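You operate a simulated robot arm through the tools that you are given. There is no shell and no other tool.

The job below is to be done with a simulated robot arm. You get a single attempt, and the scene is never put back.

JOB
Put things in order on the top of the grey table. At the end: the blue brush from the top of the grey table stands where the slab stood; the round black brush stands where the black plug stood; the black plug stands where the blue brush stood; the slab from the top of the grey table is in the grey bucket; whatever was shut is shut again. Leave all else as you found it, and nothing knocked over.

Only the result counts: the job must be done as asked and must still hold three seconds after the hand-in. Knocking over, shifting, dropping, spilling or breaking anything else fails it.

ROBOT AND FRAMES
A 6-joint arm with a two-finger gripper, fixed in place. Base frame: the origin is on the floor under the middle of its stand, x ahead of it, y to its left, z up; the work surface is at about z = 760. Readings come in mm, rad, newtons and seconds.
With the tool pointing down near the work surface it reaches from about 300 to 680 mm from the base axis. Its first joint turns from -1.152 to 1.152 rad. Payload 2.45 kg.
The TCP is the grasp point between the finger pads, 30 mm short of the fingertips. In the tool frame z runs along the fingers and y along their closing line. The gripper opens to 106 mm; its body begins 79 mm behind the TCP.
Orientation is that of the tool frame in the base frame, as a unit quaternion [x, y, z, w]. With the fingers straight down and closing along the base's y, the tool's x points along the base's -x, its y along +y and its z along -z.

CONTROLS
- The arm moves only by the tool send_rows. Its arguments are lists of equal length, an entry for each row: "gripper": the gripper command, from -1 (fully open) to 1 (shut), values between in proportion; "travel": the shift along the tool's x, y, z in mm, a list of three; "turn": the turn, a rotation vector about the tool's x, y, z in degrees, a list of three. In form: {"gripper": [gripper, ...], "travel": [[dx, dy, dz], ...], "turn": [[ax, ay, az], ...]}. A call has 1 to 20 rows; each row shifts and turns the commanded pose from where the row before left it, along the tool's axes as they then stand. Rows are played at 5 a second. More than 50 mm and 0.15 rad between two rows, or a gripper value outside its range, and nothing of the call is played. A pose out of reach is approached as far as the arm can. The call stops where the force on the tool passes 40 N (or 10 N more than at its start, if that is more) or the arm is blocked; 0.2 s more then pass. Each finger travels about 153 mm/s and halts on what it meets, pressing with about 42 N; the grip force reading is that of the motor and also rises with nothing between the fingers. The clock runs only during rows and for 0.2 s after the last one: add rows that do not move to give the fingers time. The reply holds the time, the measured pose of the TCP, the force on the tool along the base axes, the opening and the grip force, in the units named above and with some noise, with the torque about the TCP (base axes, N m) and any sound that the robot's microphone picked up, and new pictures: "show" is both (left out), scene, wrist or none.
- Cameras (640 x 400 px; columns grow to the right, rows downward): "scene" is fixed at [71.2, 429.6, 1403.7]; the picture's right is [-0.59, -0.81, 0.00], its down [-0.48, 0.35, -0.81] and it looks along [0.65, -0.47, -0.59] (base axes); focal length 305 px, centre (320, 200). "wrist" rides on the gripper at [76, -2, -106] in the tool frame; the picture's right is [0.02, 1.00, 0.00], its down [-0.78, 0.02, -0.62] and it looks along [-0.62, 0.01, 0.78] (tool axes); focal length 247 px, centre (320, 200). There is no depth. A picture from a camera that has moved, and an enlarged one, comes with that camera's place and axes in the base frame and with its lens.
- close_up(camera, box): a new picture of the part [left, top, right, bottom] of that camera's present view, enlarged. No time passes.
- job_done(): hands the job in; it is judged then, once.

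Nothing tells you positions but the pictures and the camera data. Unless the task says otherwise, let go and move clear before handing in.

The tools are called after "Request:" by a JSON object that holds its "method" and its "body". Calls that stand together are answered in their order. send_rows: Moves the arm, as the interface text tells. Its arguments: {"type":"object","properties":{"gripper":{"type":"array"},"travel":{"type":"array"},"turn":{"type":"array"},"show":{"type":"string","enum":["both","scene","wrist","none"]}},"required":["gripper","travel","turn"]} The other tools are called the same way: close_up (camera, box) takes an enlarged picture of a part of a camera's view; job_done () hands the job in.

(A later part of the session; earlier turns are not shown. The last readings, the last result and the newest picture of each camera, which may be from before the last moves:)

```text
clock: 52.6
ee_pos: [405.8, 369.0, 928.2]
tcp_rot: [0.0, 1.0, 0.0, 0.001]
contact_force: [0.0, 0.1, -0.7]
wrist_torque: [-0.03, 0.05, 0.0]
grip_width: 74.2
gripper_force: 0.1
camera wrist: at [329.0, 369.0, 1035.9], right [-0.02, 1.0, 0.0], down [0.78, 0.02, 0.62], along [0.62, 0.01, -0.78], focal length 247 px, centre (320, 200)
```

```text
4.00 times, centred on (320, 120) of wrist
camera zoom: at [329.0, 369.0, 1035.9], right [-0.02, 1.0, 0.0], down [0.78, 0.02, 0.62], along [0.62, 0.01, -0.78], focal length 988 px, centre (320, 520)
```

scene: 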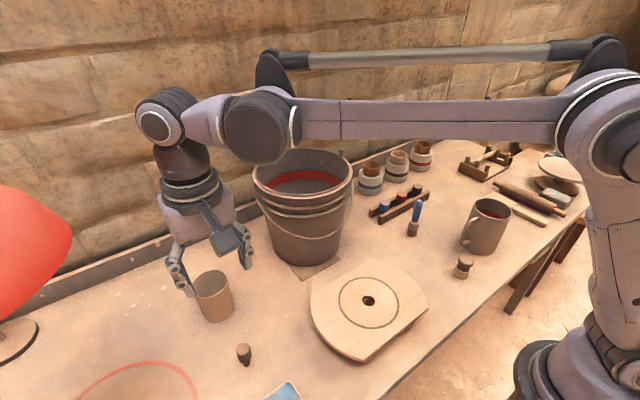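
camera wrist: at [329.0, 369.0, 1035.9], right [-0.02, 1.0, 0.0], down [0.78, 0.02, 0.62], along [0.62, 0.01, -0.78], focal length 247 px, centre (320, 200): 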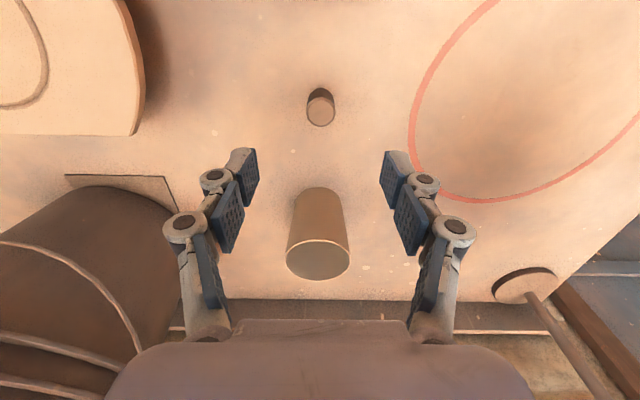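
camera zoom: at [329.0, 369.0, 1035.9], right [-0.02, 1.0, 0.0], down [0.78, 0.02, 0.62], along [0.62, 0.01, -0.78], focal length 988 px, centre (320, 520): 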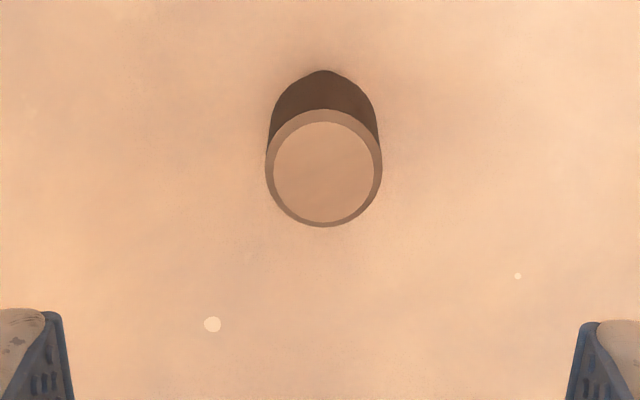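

The plug is at about (403.7, 370.2), within 2 mm of the tool axis. I'll correct the small offset and descend around its head.

Request:
{"method": "send_rows", "body": {"gripper": [-0.4, -0.4, -0.4, -0.4, -0.4], "travel": [[1.8, -0.5, 30], [0, 0, 40], [0, 0, 30], [0, 0, 14], [0, 0, 0]], "turn": [[0, 0, 0], [0, 0, 0], [0, 0, 0], [0, 0, 0], [0, 0, 0]], "show": "both"}}

Request:
{"method": "close_up", "body": {"camera": "wrist", "box": [240, 100, 400, 260]}}

Request:
{"method": "close_up", "body": {"camera": "scene", "box": [190, 270, 310, 390]}}

```text
clock: 53.8
ee_pos: [405.4, 369.8, 815.1]
tcp_rot: [0.0, 1.0, -0.001, 0.0]
contact_force: [0.9, 0.0, -0.4]
wrist_torque: [-0.03, -0.02, -0.01]
grip_width: 74.4
gripper_force: 0.1
camera wrist: at [327.5, 367.9, 921.6], right [-0.02, 1.0, 0.0], down [0.78, 0.02, 0.62], along [0.62, 0.01, -0.78], focal length 247 px, centre (320, 200)
```

scene: 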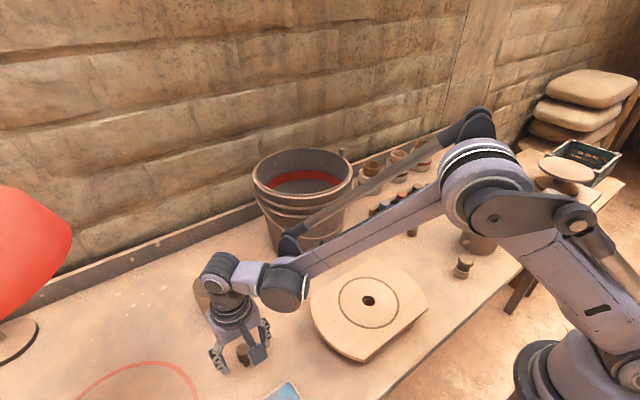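
wrist: 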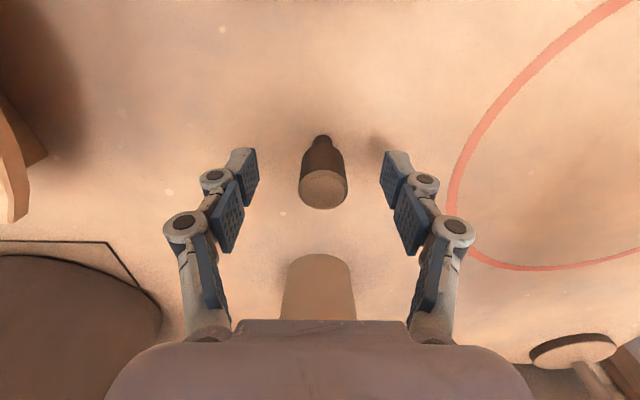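

```text
2.50 times, centred on (320, 180) of wrist
camera zoom: at [327.5, 367.9, 921.6], right [-0.02, 1.0, 0.0], down [0.78, 0.02, 0.62], along [0.62, 0.01, -0.78], focal length 617 px, centre (320, 250)
```

zoom: 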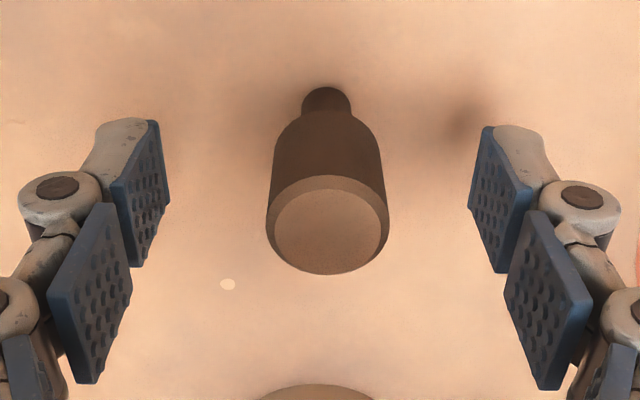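

```text
3.33 times, centred on (250, 330) of scene
camera zoom: at [71.2, 429.6, 1403.7], right [-0.59, -0.81, 0.0], down [-0.48, 0.35, -0.81], along [0.65, -0.47, -0.59], focal length 1018 px, centre (553, -233)
```

zoom: 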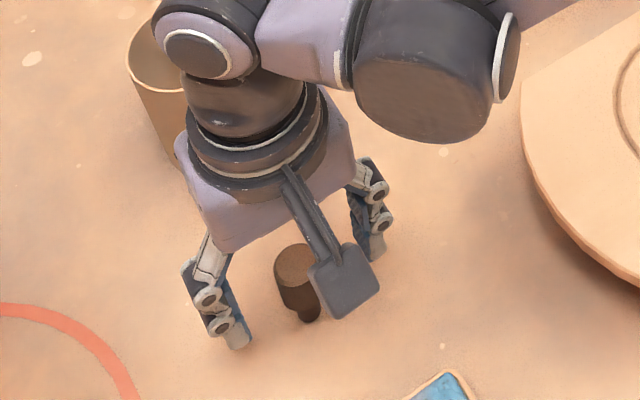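

The plug sits about 1.5 mm off the finger midline, so I'll nudge to centre it. Then I'll close in small steps so it isn't pushed over.

Request:
{"method": "send_rows", "body": {"gripper": [-0.4, 0.2, 0.35, 0.42, 0.47, 0.5, 0.6, 1, 1, 1], "travel": [[1.5, 1.3, 1], [0, 0, 0], [0, 0, 0], [0, 0, 0], [0, 0, 0], [0, 0, 0], [0, 0, 0], [0, 0, 0], [0, 0, 0], [0, 0, 0]], "turn": [[0, 0, 0], [0, 0, 0], [0, 0, 0], [0, 0, 0], [0, 0, 0], [0, 0, 0], [0, 0, 0], [0, 0, 0], [0, 0, 0], [0, 0, 0]], "show": "wrist"}}

Request:
{"method": "close_up", "body": {"camera": "wrist", "box": [240, 100, 400, 260]}}

```text
clock: 56.0
ee_pos: [404.4, 370.4, 814.0]
tcp_rot: [0.0, 1.0, -0.001, 0.001]
contact_force: [0.1, -0.6, 0.1]
wrist_torque: [0.01, 0.03, -0.01]
grip_width: 23.4
gripper_force: 41.5
camera wrist: at [325.4, 369.6, 920.9], right [-0.02, 1.0, 0.0], down [0.78, 0.02, 0.62], along [0.62, 0.01, -0.78], focal length 247 px, centre (320, 200)
```

wrist: 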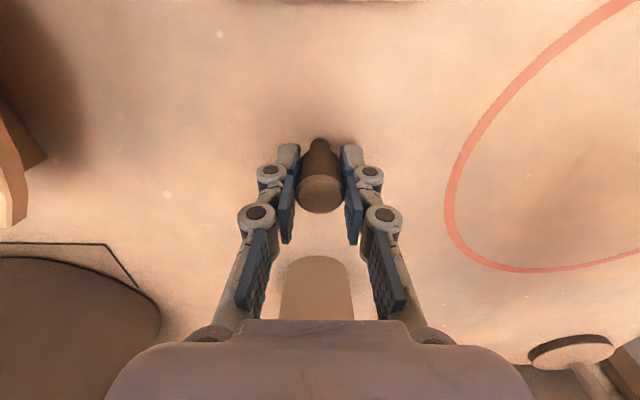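

```text
2.50 times, centred on (320, 180) of wrist
camera zoom: at [325.4, 369.6, 920.9], right [-0.02, 1.0, 0.0], down [0.78, 0.02, 0.62], along [0.62, 0.01, -0.78], focal length 617 px, centre (320, 250)
```

zoom: 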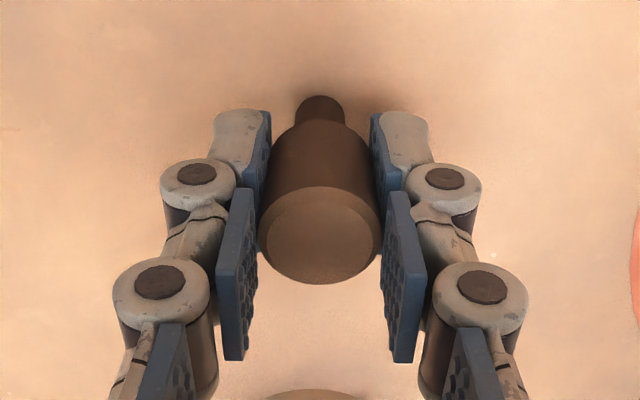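

The plug is gripped upright at 23 mm. I'll lift it gently.

Request:
{"method": "send_rows", "body": {"gripper": [1, 1, 1, 1, 1, 1, 1, 1, 1], "travel": [[0, 0, -2], [0, 0, -6], [0, 0, -15], [0, 0, -30], [0, 0, -40], [0, 0, -45], [0, 0, -45], [0, 0, -40], [0, 0, 0]], "turn": [[0, 0, 0], [0, 0, 0], [0, 0, 0], [0, 0, 0], [0, 0, 0], [0, 0, 0], [0, 0, 0], [0, 0, 0], [0, 0, 0]], "show": "both"}}

```text
clock: 58.0
ee_pos: [404.7, 371.2, 1038.4]
tcp_rot: [-0.001, 1.0, -0.001, 0.001]
contact_force: [-0.3, -0.1, -0.2]
wrist_torque: [0.02, 0.01, 0.01]
grip_width: 23.3
gripper_force: 42.3
camera wrist: at [326.5, 371.4, 1144.6], right [-0.02, 1.0, 0.0], down [0.78, 0.02, 0.62], along [0.62, 0.01, -0.78], focal length 247 px, centre (320, 200)
```

scene: 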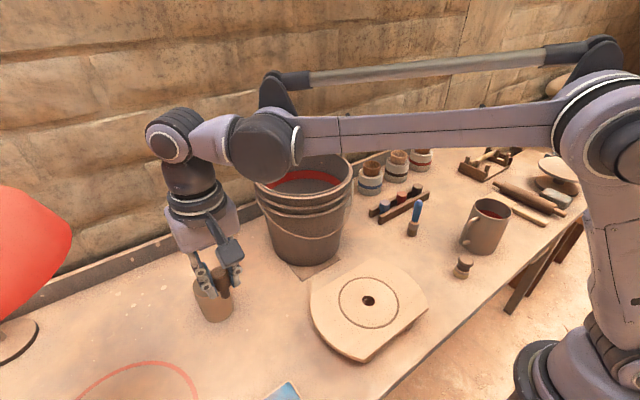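
wrist: 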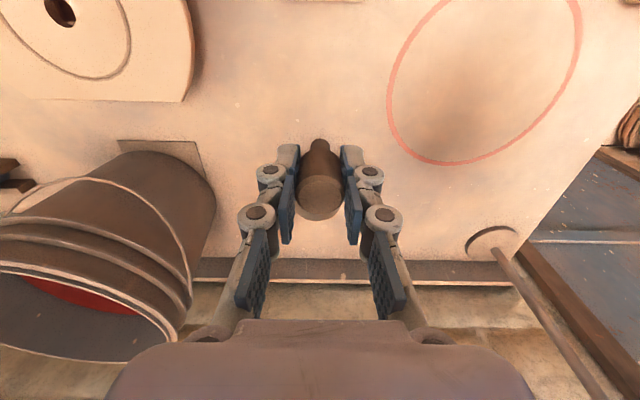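

The plug is held and lifted. I'll carry it across to the blue brush's old spot at (382.7, -470).

Request:
{"method": "send_rows", "body": {"gripper": [1, 1, 1, 1, 1, 1, 1, 1, 1, 1, 1, 1, 1, 1, 1, 1, 1, 1, 1, 1], "travel": [[1, -20, 0], [1, -35, 0], [1.1, -45, 0], [1.1, -45, 0], [1.1, -45, 0], [1.1, -45, 0], [1.1, -45, 0], [1.1, -45, 0], [1.1, -45, 0], [1.1, -45, 0], [1.1, -45, 0], [1.1, -45, 0], [1.1, -45, 0], [1.1, -45, 0], [1.1, -45, 0], [1.1, -45, 0], [1.1, -45, 0], [1.1, -45, 0], [1.1, -35, 0], [1, -25, 0]], "turn": [[0, 0, 0], [0, 0, 0], [0, 0, 0], [0, 0, 0], [0, 0, 0], [0, 0, 0], [0, 0, 0], [0, 0, 0], [0, 0, 0], [0, 0, 0], [0, 0, 0], [0, 0, 0], [0, 0, 0], [0, 0, 0], [0, 0, 0], [0, 0, 0], [0, 0, 0], [0, 0, 0], [0, 0, 0], [0, 0, 0]], "show": "both"}}

```text
clock: 62.2
ee_pos: [379.0, -462.7, 1036.7]
tcp_rot: [-0.001, 1.0, -0.001, 0.0]
contact_force: [-0.8, 0.4, 0.0]
wrist_torque: [0.04, -0.02, 0.0]
grip_width: 23.5
gripper_force: 42.1
camera wrist: at [301.8, -463.8, 1143.3], right [-0.02, 1.0, 0.0], down [0.78, 0.02, 0.62], along [0.62, 0.01, -0.78], focal length 247 px, centre (320, 200)
```

scene: 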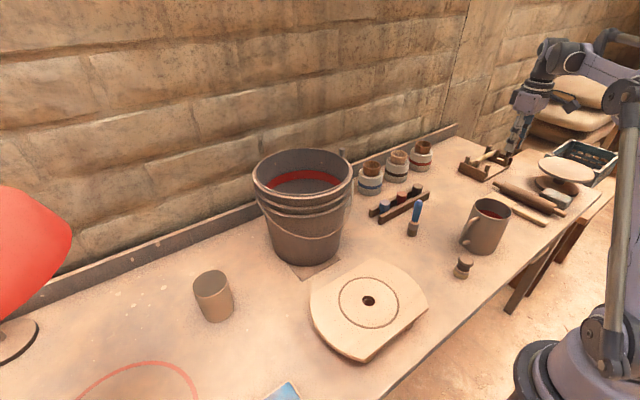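
wrist: 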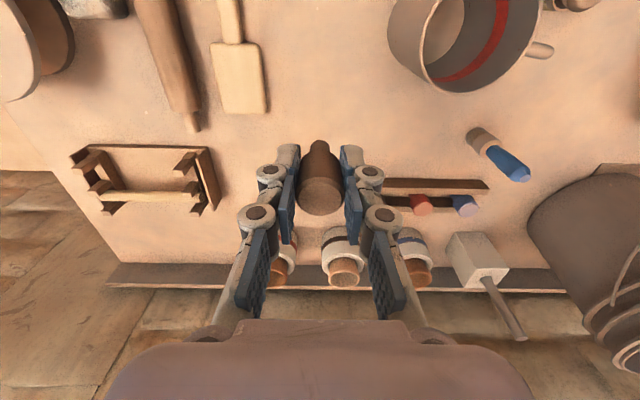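

I'm 6 mm short in y. I'll correct that and lower part of the way, then take settled readings.

Request:
{"method": "send_rows", "body": {"gripper": [1, 1, 1, 1, 1, 1], "travel": [[0, -6, 0], [0, 0, 30], [0, 0, 40], [0, 0, 40], [0, 0, 30], [0, 0, 0]], "turn": [[0, 0, 0], [0, 0, 0], [0, 0, 0], [0, 0, 0], [0, 0, 0], [0, 0, 0]], "show": "wrist"}}

Request:
{"method": "send_rows", "body": {"gripper": [1, 1], "travel": [[0, 0, 0], [0, 0, 0]], "turn": [[0, 0, 0], [0, 0, 0]], "show": "none"}}

Request:
{"method": "send_rows", "body": {"gripper": [1], "travel": [[0, 0, 0]], "turn": [[0, 0, 0]], "show": "none"}}

```text
clock: 63.6
ee_pos: [381.9, -468.2, 900.0]
tcp_rot: [0.0, 1.0, -0.001, 0.001]
contact_force: [-0.1, 0.9, 0.2]
wrist_torque: [-0.02, 0.0, 0.0]
grip_width: 23.3
gripper_force: 42.1
camera wrist: at [303.9, -468.6, 1005.5], right [-0.02, 1.0, 0.0], down [0.78, 0.02, 0.62], along [0.62, 0.01, -0.78], focal length 247 px, centre (320, 200)
```

wrist: 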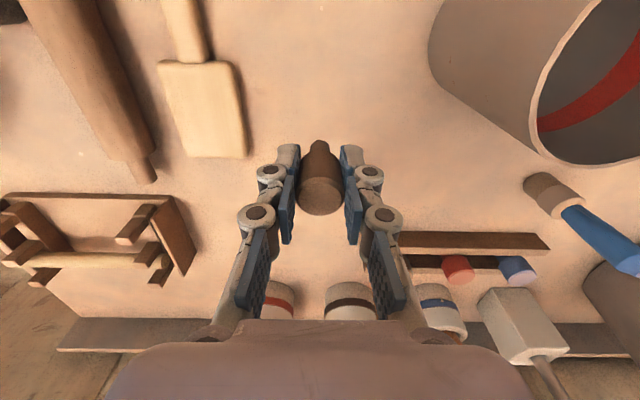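

```text
clock: 64.2
ee_pos: [381.3, -469.0, 898.9]
tcp_rot: [0.0, 1.0, -0.001, 0.001]
contact_force: [-0.8, -0.6, -0.1]
wrist_torque: [0.01, -0.01, 0.0]
grip_width: 23.6
gripper_force: 41.8
```

```text
clock: 64.6
ee_pos: [381.3, -468.0, 899.6]
tcp_rot: [0.0, 1.0, -0.001, 0.001]
contact_force: [0.0, 0.1, 0.0]
wrist_torque: [-0.02, 0.02, 0.0]
grip_width: 23.5
gripper_force: 42.0
```

I'll make a small correction to (382.4, -470.2) and lower to just above contact.

Request:
{"method": "send_rows", "body": {"gripper": [1, 1, 1, 1, 1, 1], "travel": [[-0.9, -1.7, 0], [0, 0, 25], [0, 0, 30], [0, 0, 18], [0, 0, 7], [0, 0, 0]], "turn": [[0, 0, 0], [0, 0, 0], [0, 0, 0], [0, 0, 0], [0, 0, 0], [0, 0, 0]], "show": "both"}}

Request:
{"method": "close_up", "body": {"camera": "wrist", "box": [240, 100, 400, 260]}}

```text
clock: 66.0
ee_pos: [382.4, -471.0, 819.3]
tcp_rot: [0.0, 1.0, -0.001, 0.0]
contact_force: [-0.7, -0.9, -0.4]
wrist_torque: [0.02, 0.01, -0.01]
grip_width: 23.4
gripper_force: 41.9
camera wrist: at [304.1, -471.5, 925.9], right [-0.02, 1.0, 0.0], down [0.78, 0.02, 0.62], along [0.62, 0.01, -0.78], focal length 247 px, centre (320, 200)
```

scene: 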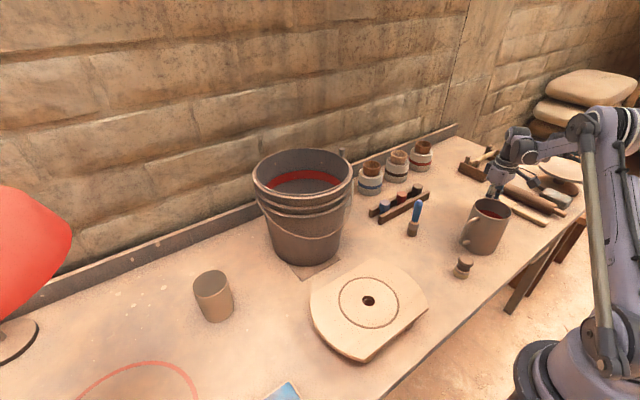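
wrist: 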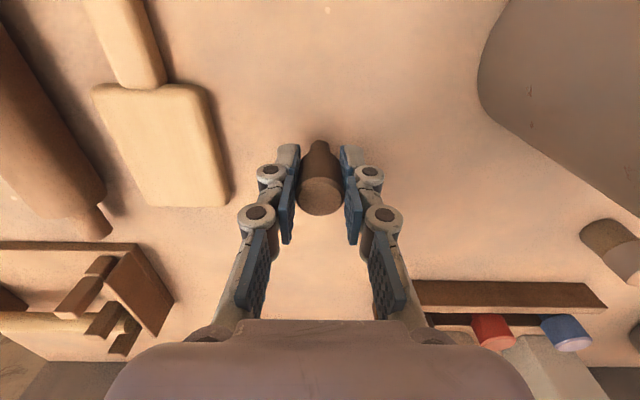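

```text
2.50 times, centred on (320, 180) of wrist
camera zoom: at [304.1, -471.5, 925.9], right [-0.02, 1.0, 0.0], down [0.78, 0.02, 0.62], along [0.62, 0.01, -0.78], focal length 617 px, centre (320, 250)
```

zoom: 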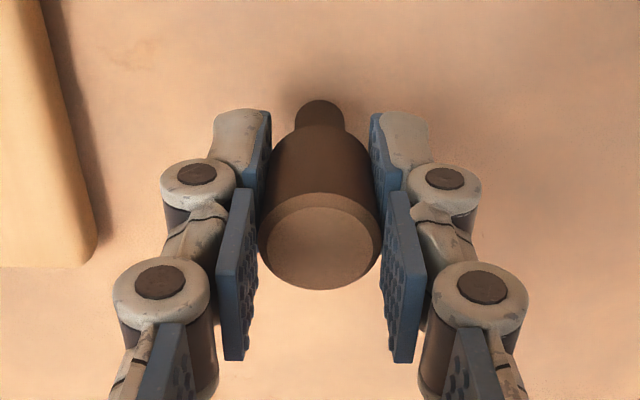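

The plug is upright and positioned. I'll lower in small steps until I feel contact.

Request:
{"method": "send_rows", "body": {"gripper": [1, 1, 1, 1], "travel": [[0, 0, 1.2], [0, 0, 1.2], [0, 0, 1.2], [0, 0, 0]], "turn": [[0, 0, 0], [0, 0, 0], [0, 0, 0], [0, 0, 0]], "show": "none"}}

Request:
{"method": "send_rows", "body": {"gripper": [1, 1], "travel": [[0, 0, 0.7], [0, 0, 0]], "turn": [[0, 0, 0], [0, 0, 0]], "show": "none"}}

Request:
{"method": "send_rows", "body": {"gripper": [1, 1], "travel": [[0, 0, 0.5], [0, 0, 0]], "turn": [[0, 0, 0], [0, 0, 0]], "show": "none"}}

```text
clock: 67.0
ee_pos: [382.0, -471.0, 814.2]
tcp_rot: [0.0, 1.0, -0.001, 0.001]
contact_force: [0.1, 0.5, -0.9]
wrist_torque: [0.0, 0.02, 0.0]
grip_width: 23.1
gripper_force: 42.2
```

```text
clock: 67.6
ee_pos: [380.6, -469.9, 814.6]
tcp_rot: [0.0, 1.0, -0.001, 0.001]
contact_force: [-0.1, -0.3, 0.9]
wrist_torque: [0.03, 0.01, -0.01]
grip_width: 23.3
gripper_force: 41.9
```

```text
clock: 68.2
ee_pos: [382.4, -469.8, 813.9]
tcp_rot: [0.0, 1.0, -0.001, 0.0]
contact_force: [0.1, -0.1, 0.7]
wrist_torque: [0.01, 0.01, -0.02]
grip_width: 23.5
gripper_force: 41.7
```

Request:
{"method": "send_rows", "body": {"gripper": [1, 1], "travel": [[0, 0, 0.5], [0, 0, 0]], "turn": [[0, 0, 0], [0, 0, 0]], "show": "none"}}

Request:
{"method": "send_rows", "body": {"gripper": [1, 1], "travel": [[0, 0, 0.5], [0, 0, 0]], "turn": [[0, 0, 0], [0, 0, 0]], "show": "wrist"}}

Request:
{"method": "close_up", "body": {"camera": "wrist", "box": [240, 100, 400, 260]}}

```text
clock: 68.8
ee_pos: [381.0, -471.3, 813.3]
tcp_rot: [0.0, 1.0, -0.001, 0.001]
contact_force: [-0.8, 0.0, 0.0]
wrist_torque: [0.02, 0.0, 0.0]
grip_width: 23.5
gripper_force: 42.0
```

```text
clock: 69.4
ee_pos: [381.5, -471.3, 813.3]
tcp_rot: [0.0, 1.0, -0.001, 0.001]
contact_force: [1.0, -0.4, 1.0]
wrist_torque: [-0.01, 0.01, 0.01]
grip_width: 23.3
gripper_force: 42.0
camera wrist: at [303.8, -471.5, 920.0], right [-0.02, 1.0, 0.0], down [0.78, 0.02, 0.62], along [0.62, 0.01, -0.78], focal length 247 px, centre (320, 200)
```

wrist: 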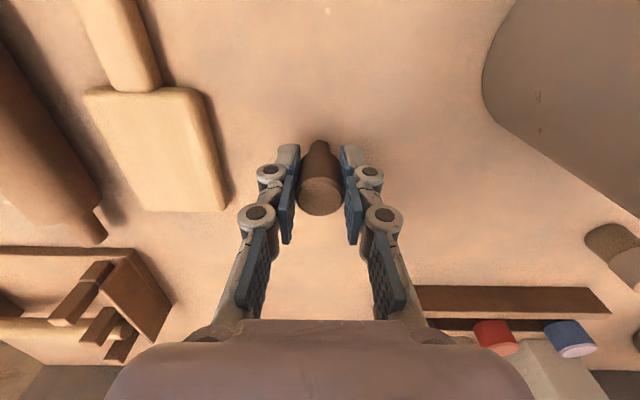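

```text
2.50 times, centred on (320, 180) of wrist
camera zoom: at [303.8, -471.5, 920.0], right [-0.02, 1.0, 0.0], down [0.78, 0.02, 0.62], along [0.62, 0.01, -0.78], focal length 617 px, centre (320, 250)
```

zoom: 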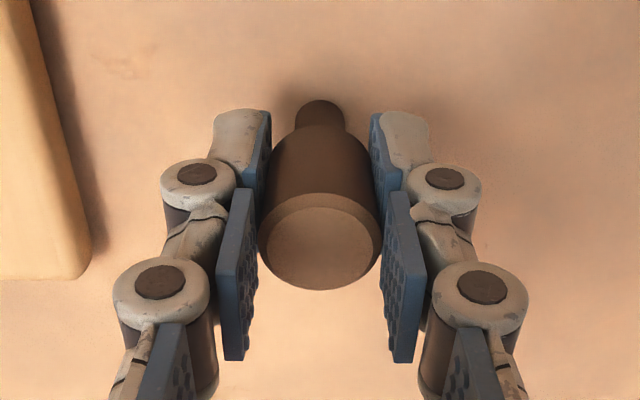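

There's no clear contact yet. I'll continue in 0.6 mm steps and watch the force.

Request:
{"method": "send_rows", "body": {"gripper": [1, 1], "travel": [[0, 0, 0.7], [0, 0, 0]], "turn": [[0, 0, 0], [0, 0, 0]], "show": "none"}}

Request:
{"method": "send_rows", "body": {"gripper": [1, 1], "travel": [[0, 0, 0.7], [0, 0, 0]], "turn": [[0, 0, 0], [0, 0, 0]], "show": "none"}}

Request:
{"method": "close_up", "body": {"camera": "scene", "box": [460, 140, 560, 230]}}

```text
clock: 70.0
ee_pos: [381.3, -470.6, 813.3]
tcp_rot: [0.0, 1.0, -0.001, 0.001]
contact_force: [1.7, 1.3, 13.7]
wrist_torque: [0.08, -0.05, -0.02]
grip_width: 23.2
gripper_force: 41.8
```

```text
clock: 70.6
ee_pos: [382.0, -470.7, 812.1]
tcp_rot: [0.0, 1.0, -0.002, 0.0]
contact_force: [-2.9, 2.4, 27.7]
wrist_torque: [0.11, 0.02, 0.04]
grip_width: 23.4
gripper_force: 41.6
```

```text
4.44 times, centred on (510, 185) of scene
camera zoom: at [70.8, 430.1, 1403.5], right [-0.59, -0.81, 0.0], down [-0.48, 0.35, -0.81], along [0.65, -0.47, -0.59], focal length 1357 px, centre (-524, 267)
```

zoom: 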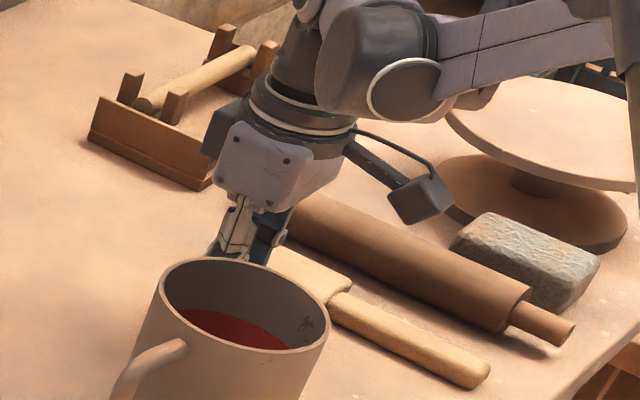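

Contact is firm at 28 N. I'll back off about 1 mm to relieve the load, then open gradually.

Request:
{"method": "send_rows", "body": {"gripper": [1, 1], "travel": [[0, 0, -1.1], [0, 0, 0]], "turn": [[0, 0, 0], [0, 0, 0]], "show": "none"}}

```text
clock: 71.2
ee_pos: [381.1, -470.8, 812.5]
tcp_rot: [0.0, 1.0, -0.001, 0.0]
contact_force: [-2.3, 1.1, 13.0]
wrist_torque: [0.07, 0.09, -0.02]
grip_width: 23.3
gripper_force: 41.8
```

Request:
{"method": "send_rows", "body": {"gripper": [1, 1], "travel": [[0, 0, -0.5], [0, 0, 0]], "turn": [[0, 0, 0], [0, 0, 0]], "show": "wrist"}}

Request:
{"method": "close_up", "body": {"camera": "wrist", "box": [240, 100, 400, 260]}}

```text
clock: 71.8
ee_pos: [382.3, -472.0, 814.1]
tcp_rot: [0.0, 1.0, -0.001, 0.001]
contact_force: [-2.0, 2.3, 3.3]
wrist_torque: [0.12, 0.14, -0.01]
grip_width: 23.5
gripper_force: 41.6
camera wrist: at [304.3, -472.1, 919.7], right [-0.02, 1.0, 0.0], down [0.78, 0.02, 0.62], along [0.62, 0.01, -0.78], focal length 247 px, centre (320, 200)
```

wrist: 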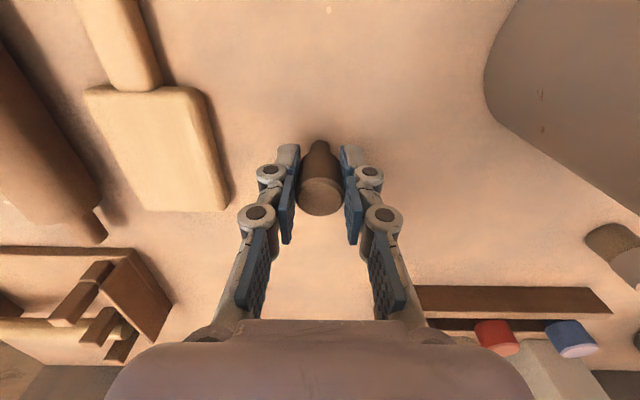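

```text
2.50 times, centred on (320, 180) of wrist
camera zoom: at [304.3, -472.1, 919.7], right [-0.02, 1.0, 0.0], down [0.78, 0.02, 0.62], along [0.62, 0.01, -0.78], focal length 617 px, centre (320, 250)
```

zoom: 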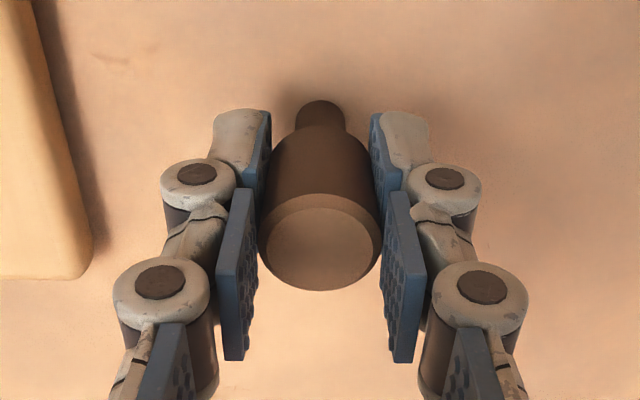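

The plug looks upright and is lightly resting on the table at 3 N. I'll open in small steps.

Request:
{"method": "send_rows", "body": {"gripper": [0.55, 0.5, 0.44, 0.35, 0.2, 0, -0.3, -0.3], "travel": [[0, 0, 0], [0, 0, 0], [0, 0, 0], [0, 0, 0], [0, 0, 0], [0, 0, 0], [0, 0, 0], [0, 0, 0]], "turn": [[0, 0, 0], [0, 0, 0], [0, 0, 0], [0, 0, 0], [0, 0, 0], [0, 0, 0], [0, 0, 0], [0, 0, 0]], "show": "both"}}

Request:
{"method": "close_up", "body": {"camera": "wrist", "box": [240, 100, 400, 260]}}

```text
clock: 73.6
ee_pos: [381.4, -471.6, 813.5]
tcp_rot: [0.0, 1.0, -0.001, 0.001]
contact_force: [0.2, -0.6, -1.3]
wrist_torque: [0.03, -0.02, -0.01]
grip_width: 69.1
gripper_force: 0.0
camera wrist: at [304.4, -472.2, 920.0], right [-0.02, 1.0, 0.0], down [0.78, 0.02, 0.62], along [0.62, 0.01, -0.78], focal length 247 px, centre (320, 200)
```

scene: 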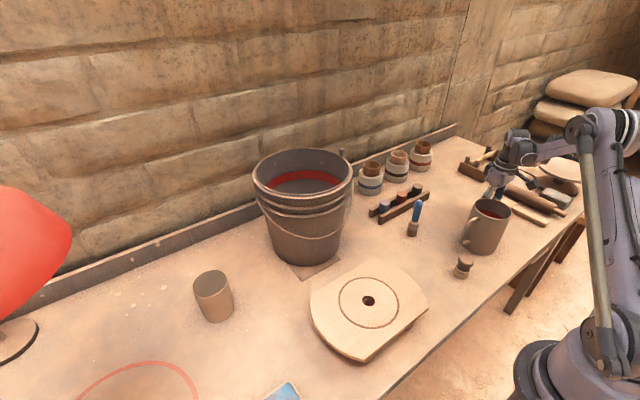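
wrist: 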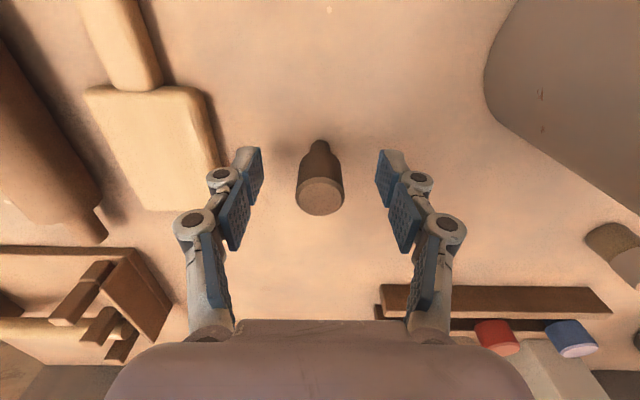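

```text
2.50 times, centred on (320, 180) of wrist
camera zoom: at [304.4, -472.2, 920.0], right [-0.02, 1.0, 0.0], down [0.78, 0.02, 0.62], along [0.62, 0.01, -0.78], focal length 617 px, centre (320, 250)
```

zoom: 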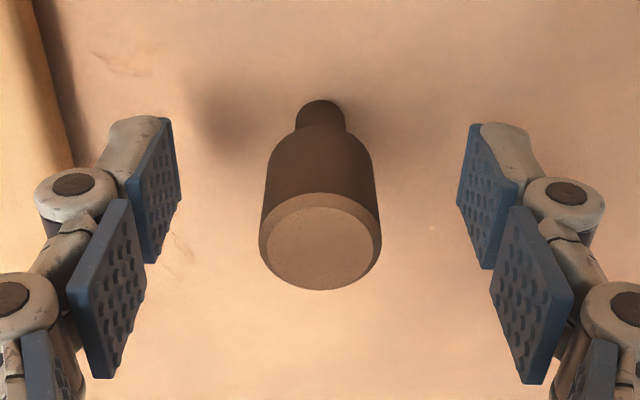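

The plug stands upright on the brush's old spot. I'll rise straight up and move over to the round black brush.

Request:
{"method": "send_rows", "body": {"gripper": [-0.3, -0.3, -0.3, -0.3, -0.3, -0.3, -0.3, -0.3, -0.3, -0.3, -0.3, -0.3, -0.3, -0.3, -0.3], "travel": [[0, 0, -15], [0, 0, -35], [0, 0, -45], [0, 0, -45], [0, 0, -45], [0, 0, -45], [10.2, 35.1, 0], [10.2, 35.1, 0], [10.2, 35.1, 0], [10.2, 35.1, 0], [10.2, 35.1, 0], [10.2, 35.1, 0], [10.2, 35.1, 0], [10.2, 35.1, 0], [0, 0, 0]], "turn": [[0, 0, 0], [0, 0, 0], [0, 0, 0], [0, 0, 0], [0, 0, 0], [0, 0, 0], [0, 0, 0], [0, 0, 0], [0, 0, 0], [0, 0, 0], [0, 0, 0], [0, 0, 0], [0, 0, 0], [0, 0, 0], [0, 0, 0]], "show": "both"}}

Request:
{"method": "close_up", "body": {"camera": "scene", "box": [460, 150, 540, 260]}}

Request:
{"method": "close_up", "body": {"camera": "wrist", "box": [200, 0, 420, 150]}}

```text
clock: 76.8
ee_pos: [302.5, -189.4, 1043.7]
tcp_rot: [0.0, 1.0, -0.001, 0.001]
contact_force: [-1.1, 0.1, 0.0]
wrist_torque: [-0.01, -0.01, 0.02]
grip_width: 68.8
gripper_force: 0.1
camera wrist: at [223.7, -191.4, 1150.6], right [-0.02, 1.0, 0.0], down [0.78, 0.02, 0.62], along [0.62, 0.01, -0.78], focal length 247 px, centre (320, 200)
```

scene: 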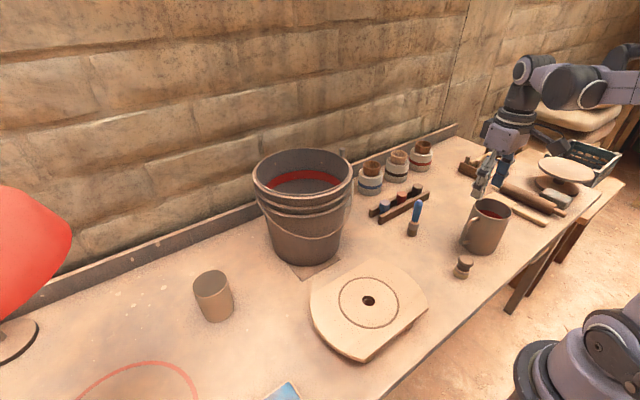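
wrist: 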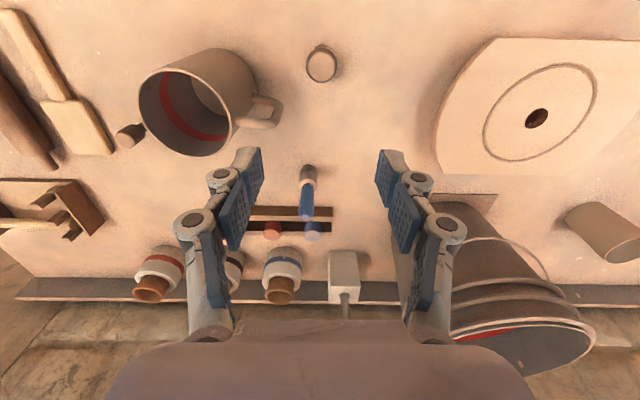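

```text
3.64 times, centred on (500, 205) of scene
camera zoom: at [71.1, 429.6, 1403.7], right [-0.59, -0.81, 0.0], down [-0.48, 0.35, -0.81], along [0.65, -0.47, -0.59], focal length 1110 px, centre (-334, 182)
```

zoom: 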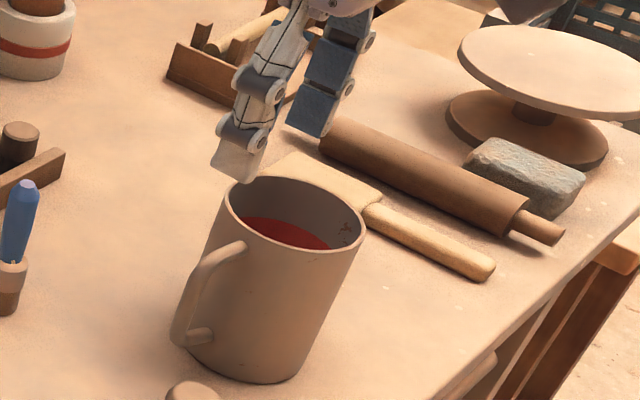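

```text
2.67 times, centred on (310, 75) of wrist
camera zoom: at [223.7, -191.4, 1150.6], right [-0.02, 1.0, 0.0], down [0.78, 0.02, 0.62], along [0.62, 0.01, -0.78], focal length 659 px, centre (347, 533)
```

zoom: 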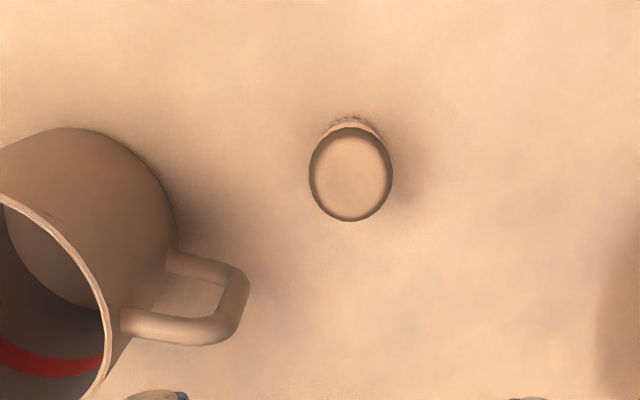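

The plug is standing well near the mug. The round black brush is at about (282, -190), so I'll move above it and refine.

Request:
{"method": "send_rows", "body": {"gripper": [-0.2, -0.2, -0.2, -0.2, -0.2], "travel": [[20, -0.5, 10], [0, 0, 40], [0, 0, 45], [0, 0, 25], [0, 0, 0]], "turn": [[0, 0, 0], [0, 0, 0], [0, 0, 0], [0, 0, 0], [0, 0, 0]], "show": "both"}}

Request:
{"method": "close_up", "body": {"camera": "wrist", "box": [250, 60, 390, 170]}}

Request:
{"method": "close_up", "body": {"camera": "scene", "box": [420, 180, 540, 290]}}

```text
clock: 78.0
ee_pos: [277.9, -192.9, 922.9]
tcp_rot: [0.0, 1.0, -0.001, 0.002]
contact_force: [-0.3, 0.4, -0.2]
wrist_torque: [0.02, 0.0, 0.0]
grip_width: 63.5
gripper_force: 0.1
camera wrist: at [201.3, -192.9, 1029.0], right [-0.02, 1.0, 0.0], down [0.78, 0.02, 0.62], along [0.62, 0.01, -0.78], focal length 247 px, centre (320, 200)
```

scene: 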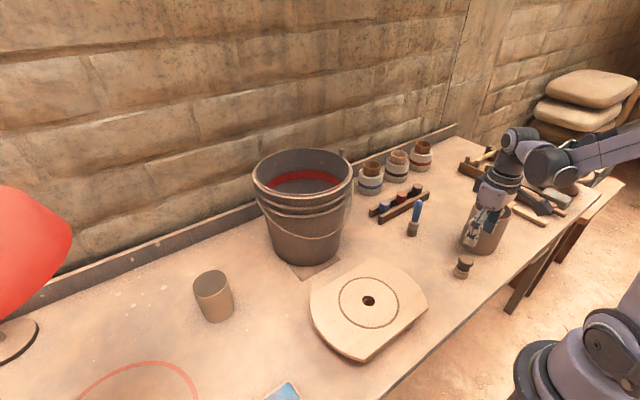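
wrist: 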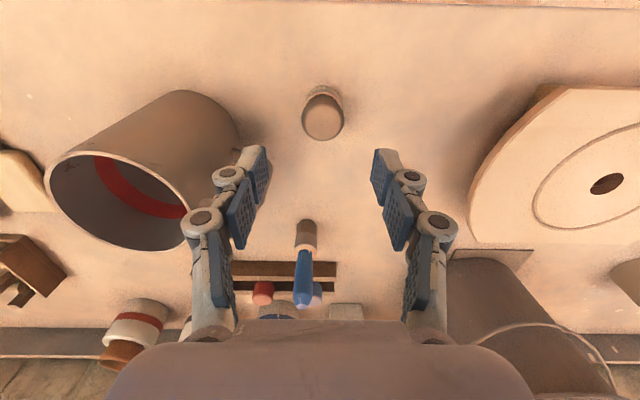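

```text
3.64 times, centred on (320, 115) of wrist
camera zoom: at [201.3, -192.9, 1029.0], right [-0.02, 1.0, 0.0], down [0.78, 0.02, 0.62], along [0.62, 0.01, -0.78], focal length 898 px, centre (320, 509)
```

zoom: 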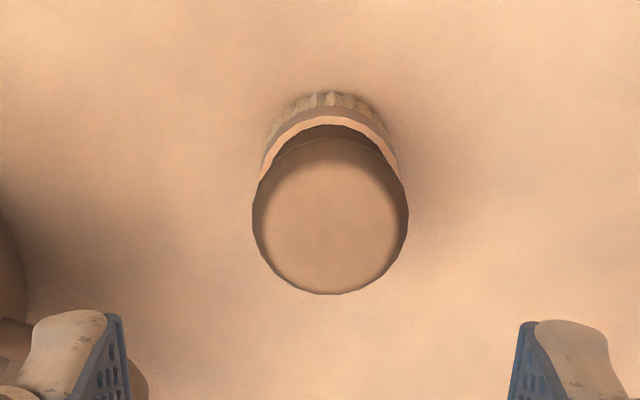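

```text
3.64 times, centred on (480, 235) of scene
camera zoom: at [71.1, 429.6, 1403.7], right [-0.59, -0.81, 0.0], down [-0.48, 0.35, -0.81], along [0.65, -0.47, -0.59], focal length 1110 px, centre (-262, 73)
```

zoom: 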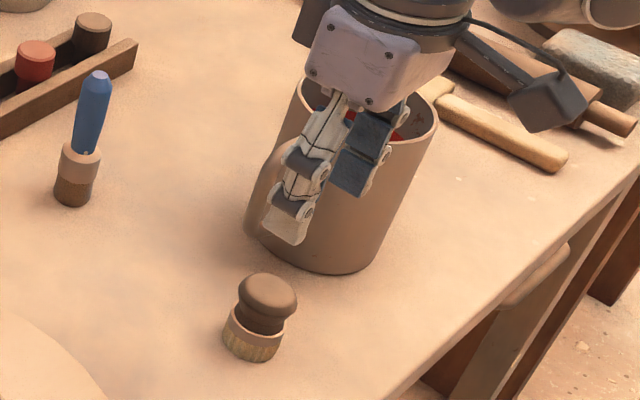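

The knob is about 38 mm across and centred near (282, -190). I'll correct by roughly 5 mm in x and 1.5 mm in y, then descend around it.

Request:
{"method": "send_rows", "body": {"gripper": [-0.2, -0.2, -0.2, -0.2, -0.2], "travel": [[-4.7, 1.5, 20], [0, 0, 40], [0, 0, 35], [0, 0, 15], [0, 0, 0]], "turn": [[0, 0, 0], [0, 0, 0], [0, 0, 0], [0, 0, 0], [0, 0, 0]], "show": "both"}}

Request:
{"method": "close_up", "body": {"camera": "wrist", "box": [240, 100, 400, 260]}}

Request:
{"method": "close_up", "body": {"camera": "scene", "box": [420, 180, 540, 290]}}

```text
clock: 79.2
ee_pos: [284.0, -189.0, 813.2]
tcp_rot: [0.0, 1.0, -0.001, 0.001]
contact_force: [0.1, -0.5, -0.5]
wrist_torque: [0.02, -0.01, 0.0]
grip_width: 63.7
gripper_force: 0.1
camera wrist: at [206.9, -189.9, 919.8], right [-0.02, 1.0, 0.0], down [0.78, 0.02, 0.62], along [0.62, 0.01, -0.78], focal length 247 px, centre (320, 200)
```

scene: 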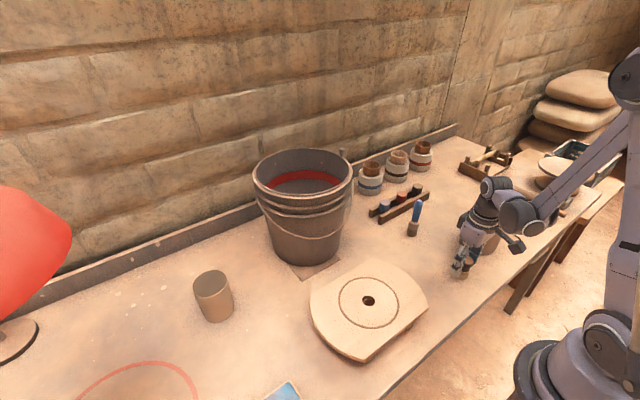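
wrist: 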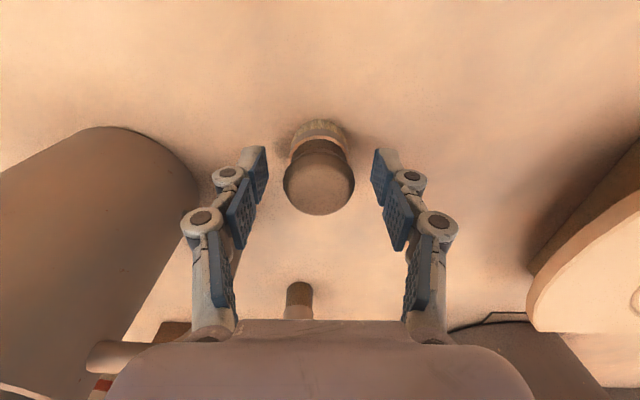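

```text
2.50 times, centred on (320, 180) of wrist
camera zoom: at [206.9, -189.9, 919.8], right [-0.02, 1.0, 0.0], down [0.78, 0.02, 0.62], along [0.62, 0.01, -0.78], focal length 617 px, centre (320, 250)
```

zoom: 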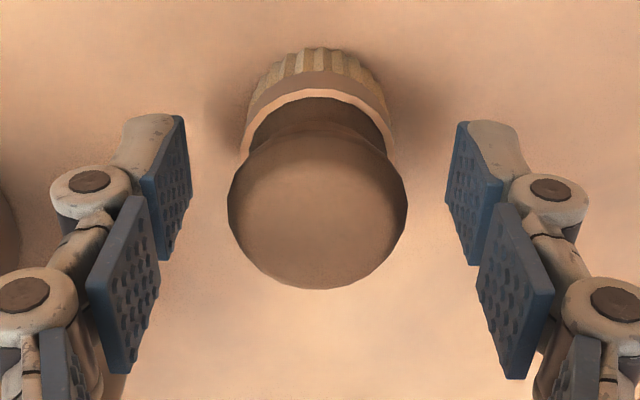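

```text
3.64 times, centred on (480, 235) of scene
camera zoom: at [71.1, 429.6, 1403.7], right [-0.59, -0.81, 0.0], down [-0.48, 0.35, -0.81], along [0.65, -0.47, -0.59], focal length 1110 px, centre (-262, 73)
```

zoom: 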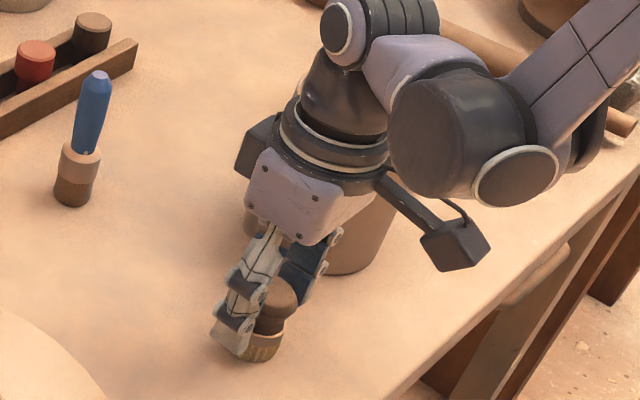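

It's centred between the fingers. I'll lower the last 9 mm and close gradually.

Request:
{"method": "send_rows", "body": {"gripper": [-0.2, -0.2, 0.05, 0.15, 0.22, 0.28, 0.35, 1, 1, 1], "travel": [[0, 0, 5], [0, 0, 4], [0, 0, 0], [0, 0, 0], [0, 0, 0], [0, 0, 0], [0, 0, 0], [0, 0, 0], [0, 0, 0], [0, 0, 0]], "turn": [[0, 0, 0], [0, 0, 0], [0, 0, 0], [0, 0, 0], [0, 0, 0], [0, 0, 0], [0, 0, 0], [0, 0, 0], [0, 0, 0], [0, 0, 0]], "show": "both"}}

Request:
{"method": "close_up", "body": {"camera": "wrist", "box": [240, 100, 400, 260]}}

```text
clock: 81.4
ee_pos: [284.4, -189.9, 804.1]
tcp_rot: [-0.001, 1.0, 0.0, 0.001]
contact_force: [-0.6, 0.8, 2.7]
wrist_torque: [0.02, 0.03, 0.02]
grip_width: 36.2
gripper_force: 42.3
camera wrist: at [207.3, -189.9, 910.4], right [-0.02, 1.0, 0.0], down [0.78, 0.02, 0.62], along [0.62, 0.01, -0.78], focal length 247 px, centre (320, 200)
```

scene: 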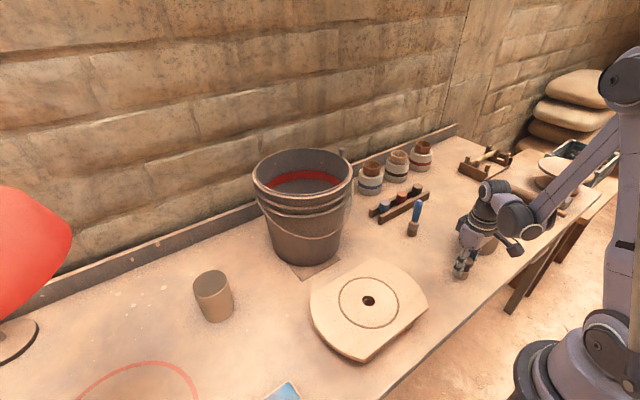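
wrist: 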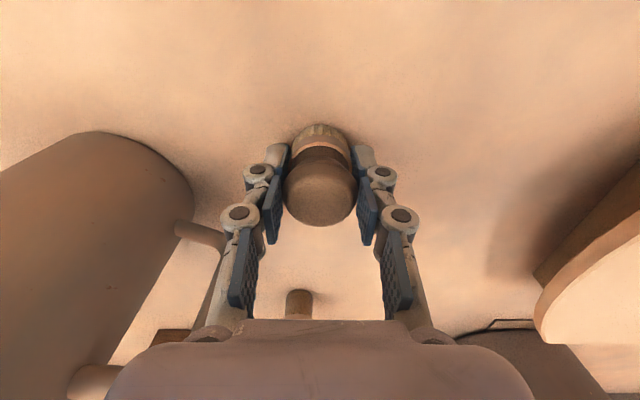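

```text
2.50 times, centred on (320, 180) of wrist
camera zoom: at [207.3, -189.9, 910.4], right [-0.02, 1.0, 0.0], down [0.78, 0.02, 0.62], along [0.62, 0.01, -0.78], focal length 617 px, centre (320, 250)
```

zoom: 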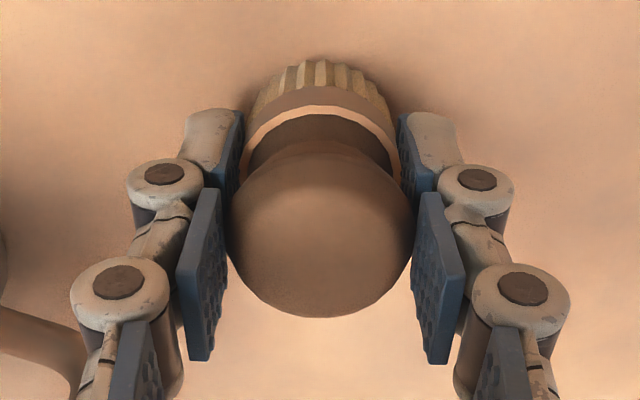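

The round brush is held at 36 mm on both knob and ferrule. I'll lift straight up gently.

Request:
{"method": "send_rows", "body": {"gripper": [1, 1, 1, 1, 1, 1, 1, 1, 1, 1], "travel": [[0, 0, -2], [0, 0, -5], [0, 0, -10], [0, 0, -20], [0, 0, -35], [0, 0, -45], [0, 0, -45], [0, 0, -45], [0, 0, -35], [0, 0, 0]], "turn": [[0, 0, 0], [0, 0, 0], [0, 0, 0], [0, 0, 0], [0, 0, 0], [0, 0, 0], [0, 0, 0], [0, 0, 0], [0, 0, 0], [0, 0, 0]], "show": "both"}}

Request:
{"method": "close_up", "body": {"camera": "wrist", "box": [240, 100, 400, 260]}}

```text
clock: 83.6
ee_pos: [283.7, -188.7, 1046.0]
tcp_rot: [0.0, 1.0, 0.0, 0.001]
contact_force: [-0.5, -0.7, -0.3]
wrist_torque: [0.01, -0.01, 0.02]
grip_width: 36.2
gripper_force: 41.8
camera wrist: at [205.2, -189.4, 1152.3], right [-0.02, 1.0, 0.0], down [0.78, 0.02, 0.62], along [0.62, 0.01, -0.78], focal length 247 px, centre (320, 200)
```

scene: 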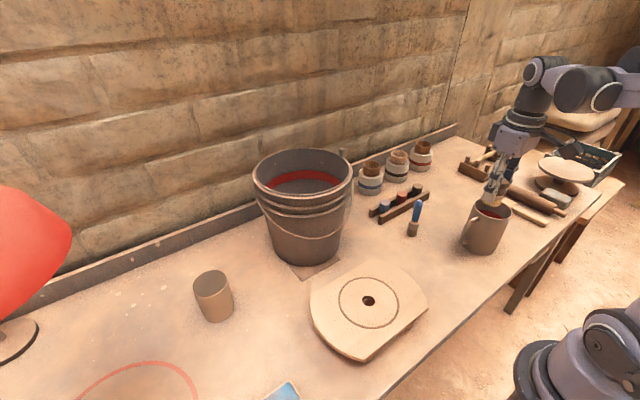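
wrist: 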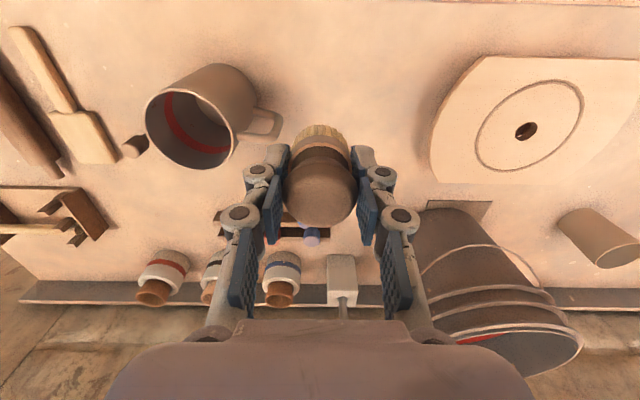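

```text
2.50 times, centred on (320, 180) of wrist
camera zoom: at [205.2, -189.4, 1152.3], right [-0.02, 1.0, 0.0], down [0.78, 0.02, 0.62], along [0.62, 0.01, -0.78], focal length 617 px, centre (320, 250)
```

zoom: 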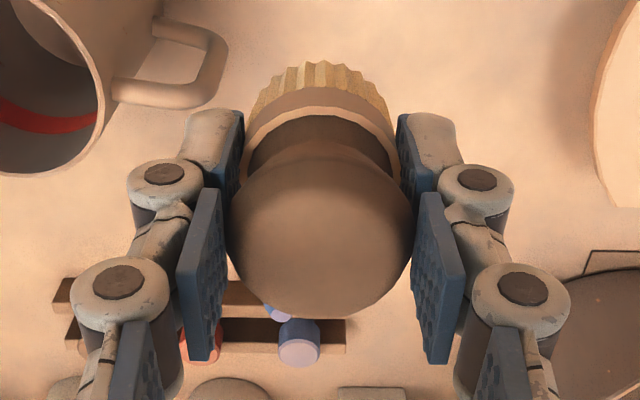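

The brush is held securely. I'll carry it to the plug's old spot at (403.8, 370.5).

Request:
{"method": "send_rows", "body": {"gripper": [1, 1, 1, 1, 1, 1, 1, 1, 1, 1, 1, 1, 1, 1, 1, 1, 1], "travel": [[-4, 20, 0], [-8.9, 41.5, 0], [-8.9, 41.5, 0], [-8.9, 41.5, 0], [-8.9, 41.5, 0], [-8.9, 41.5, 0], [-8.9, 41.5, 0], [-8.9, 41.5, 0], [-8.9, 41.5, 0], [-8.9, 41.5, 0], [-8.9, 41.5, 0], [-8.9, 41.5, 0], [-8.9, 41.5, 0], [-4.9, 22, 0], [-4, 19.5, 0], [0, 0, 0], [0, 0, 0]], "turn": [[0, 0, 0], [0, 0, 0], [0, 0, 0], [0, 0, 0], [0, 0, 0], [0, 0, 0], [0, 0, 0], [0, 0, 0], [0, 0, 0], [0, 0, 0], [0, 0, 0], [0, 0, 0], [0, 0, 0], [0, 0, 0], [0, 0, 0], [0, 0, 0], [0, 0, 0]], "show": "both"}}

Request:
{"method": "send_rows", "body": {"gripper": [1], "travel": [[0, 0, 0]], "turn": [[0, 0, 0]], "show": "none"}}

Request:
{"method": "send_rows", "body": {"gripper": [1], "travel": [[0, 0, 0]], "turn": [[0, 0, 0]], "show": "none"}}

```text
clock: 87.2
ee_pos: [403.9, 371.9, 1043.9]
tcp_rot: [0.0, 1.0, -0.001, 0.001]
contact_force: [-0.1, 0.2, -0.4]
wrist_torque: [0.01, 0.0, -0.01]
grip_width: 36.2
gripper_force: 42.2
camera wrist: at [326.9, 371.4, 1150.7], right [-0.02, 1.0, 0.0], down [0.78, 0.02, 0.62], along [0.62, 0.01, -0.78], focal length 247 px, centre (320, 200)
```

scene: 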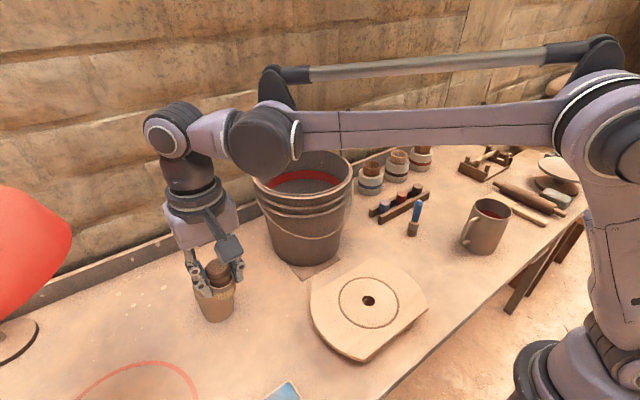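
wrist: 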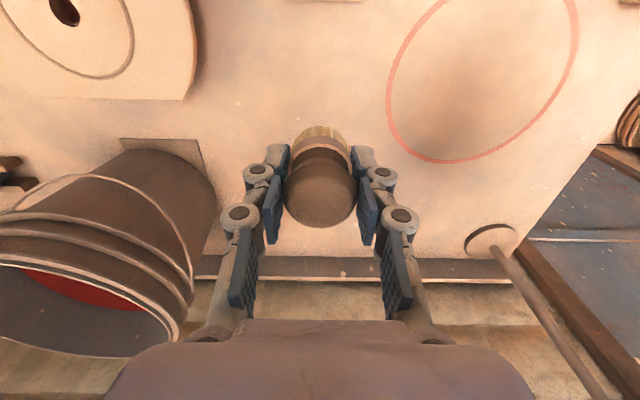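

```text
clock: 87.6
ee_pos: [405.4, 372.4, 1044.1]
tcp_rot: [0.0, 1.0, -0.001, 0.001]
contact_force: [0.7, 0.5, -0.5]
wrist_torque: [-0.04, 0.0, 0.02]
grip_width: 35.9
gripper_force: 42.4
```

```text
clock: 88.0
ee_pos: [404.8, 372.0, 1043.6]
tcp_rot: [0.0, 1.0, -0.001, 0.001]
contact_force: [-0.7, 0.2, -0.7]
wrist_torque: [0.0, 0.01, -0.01]
grip_width: 36.3
gripper_force: 42.2
```

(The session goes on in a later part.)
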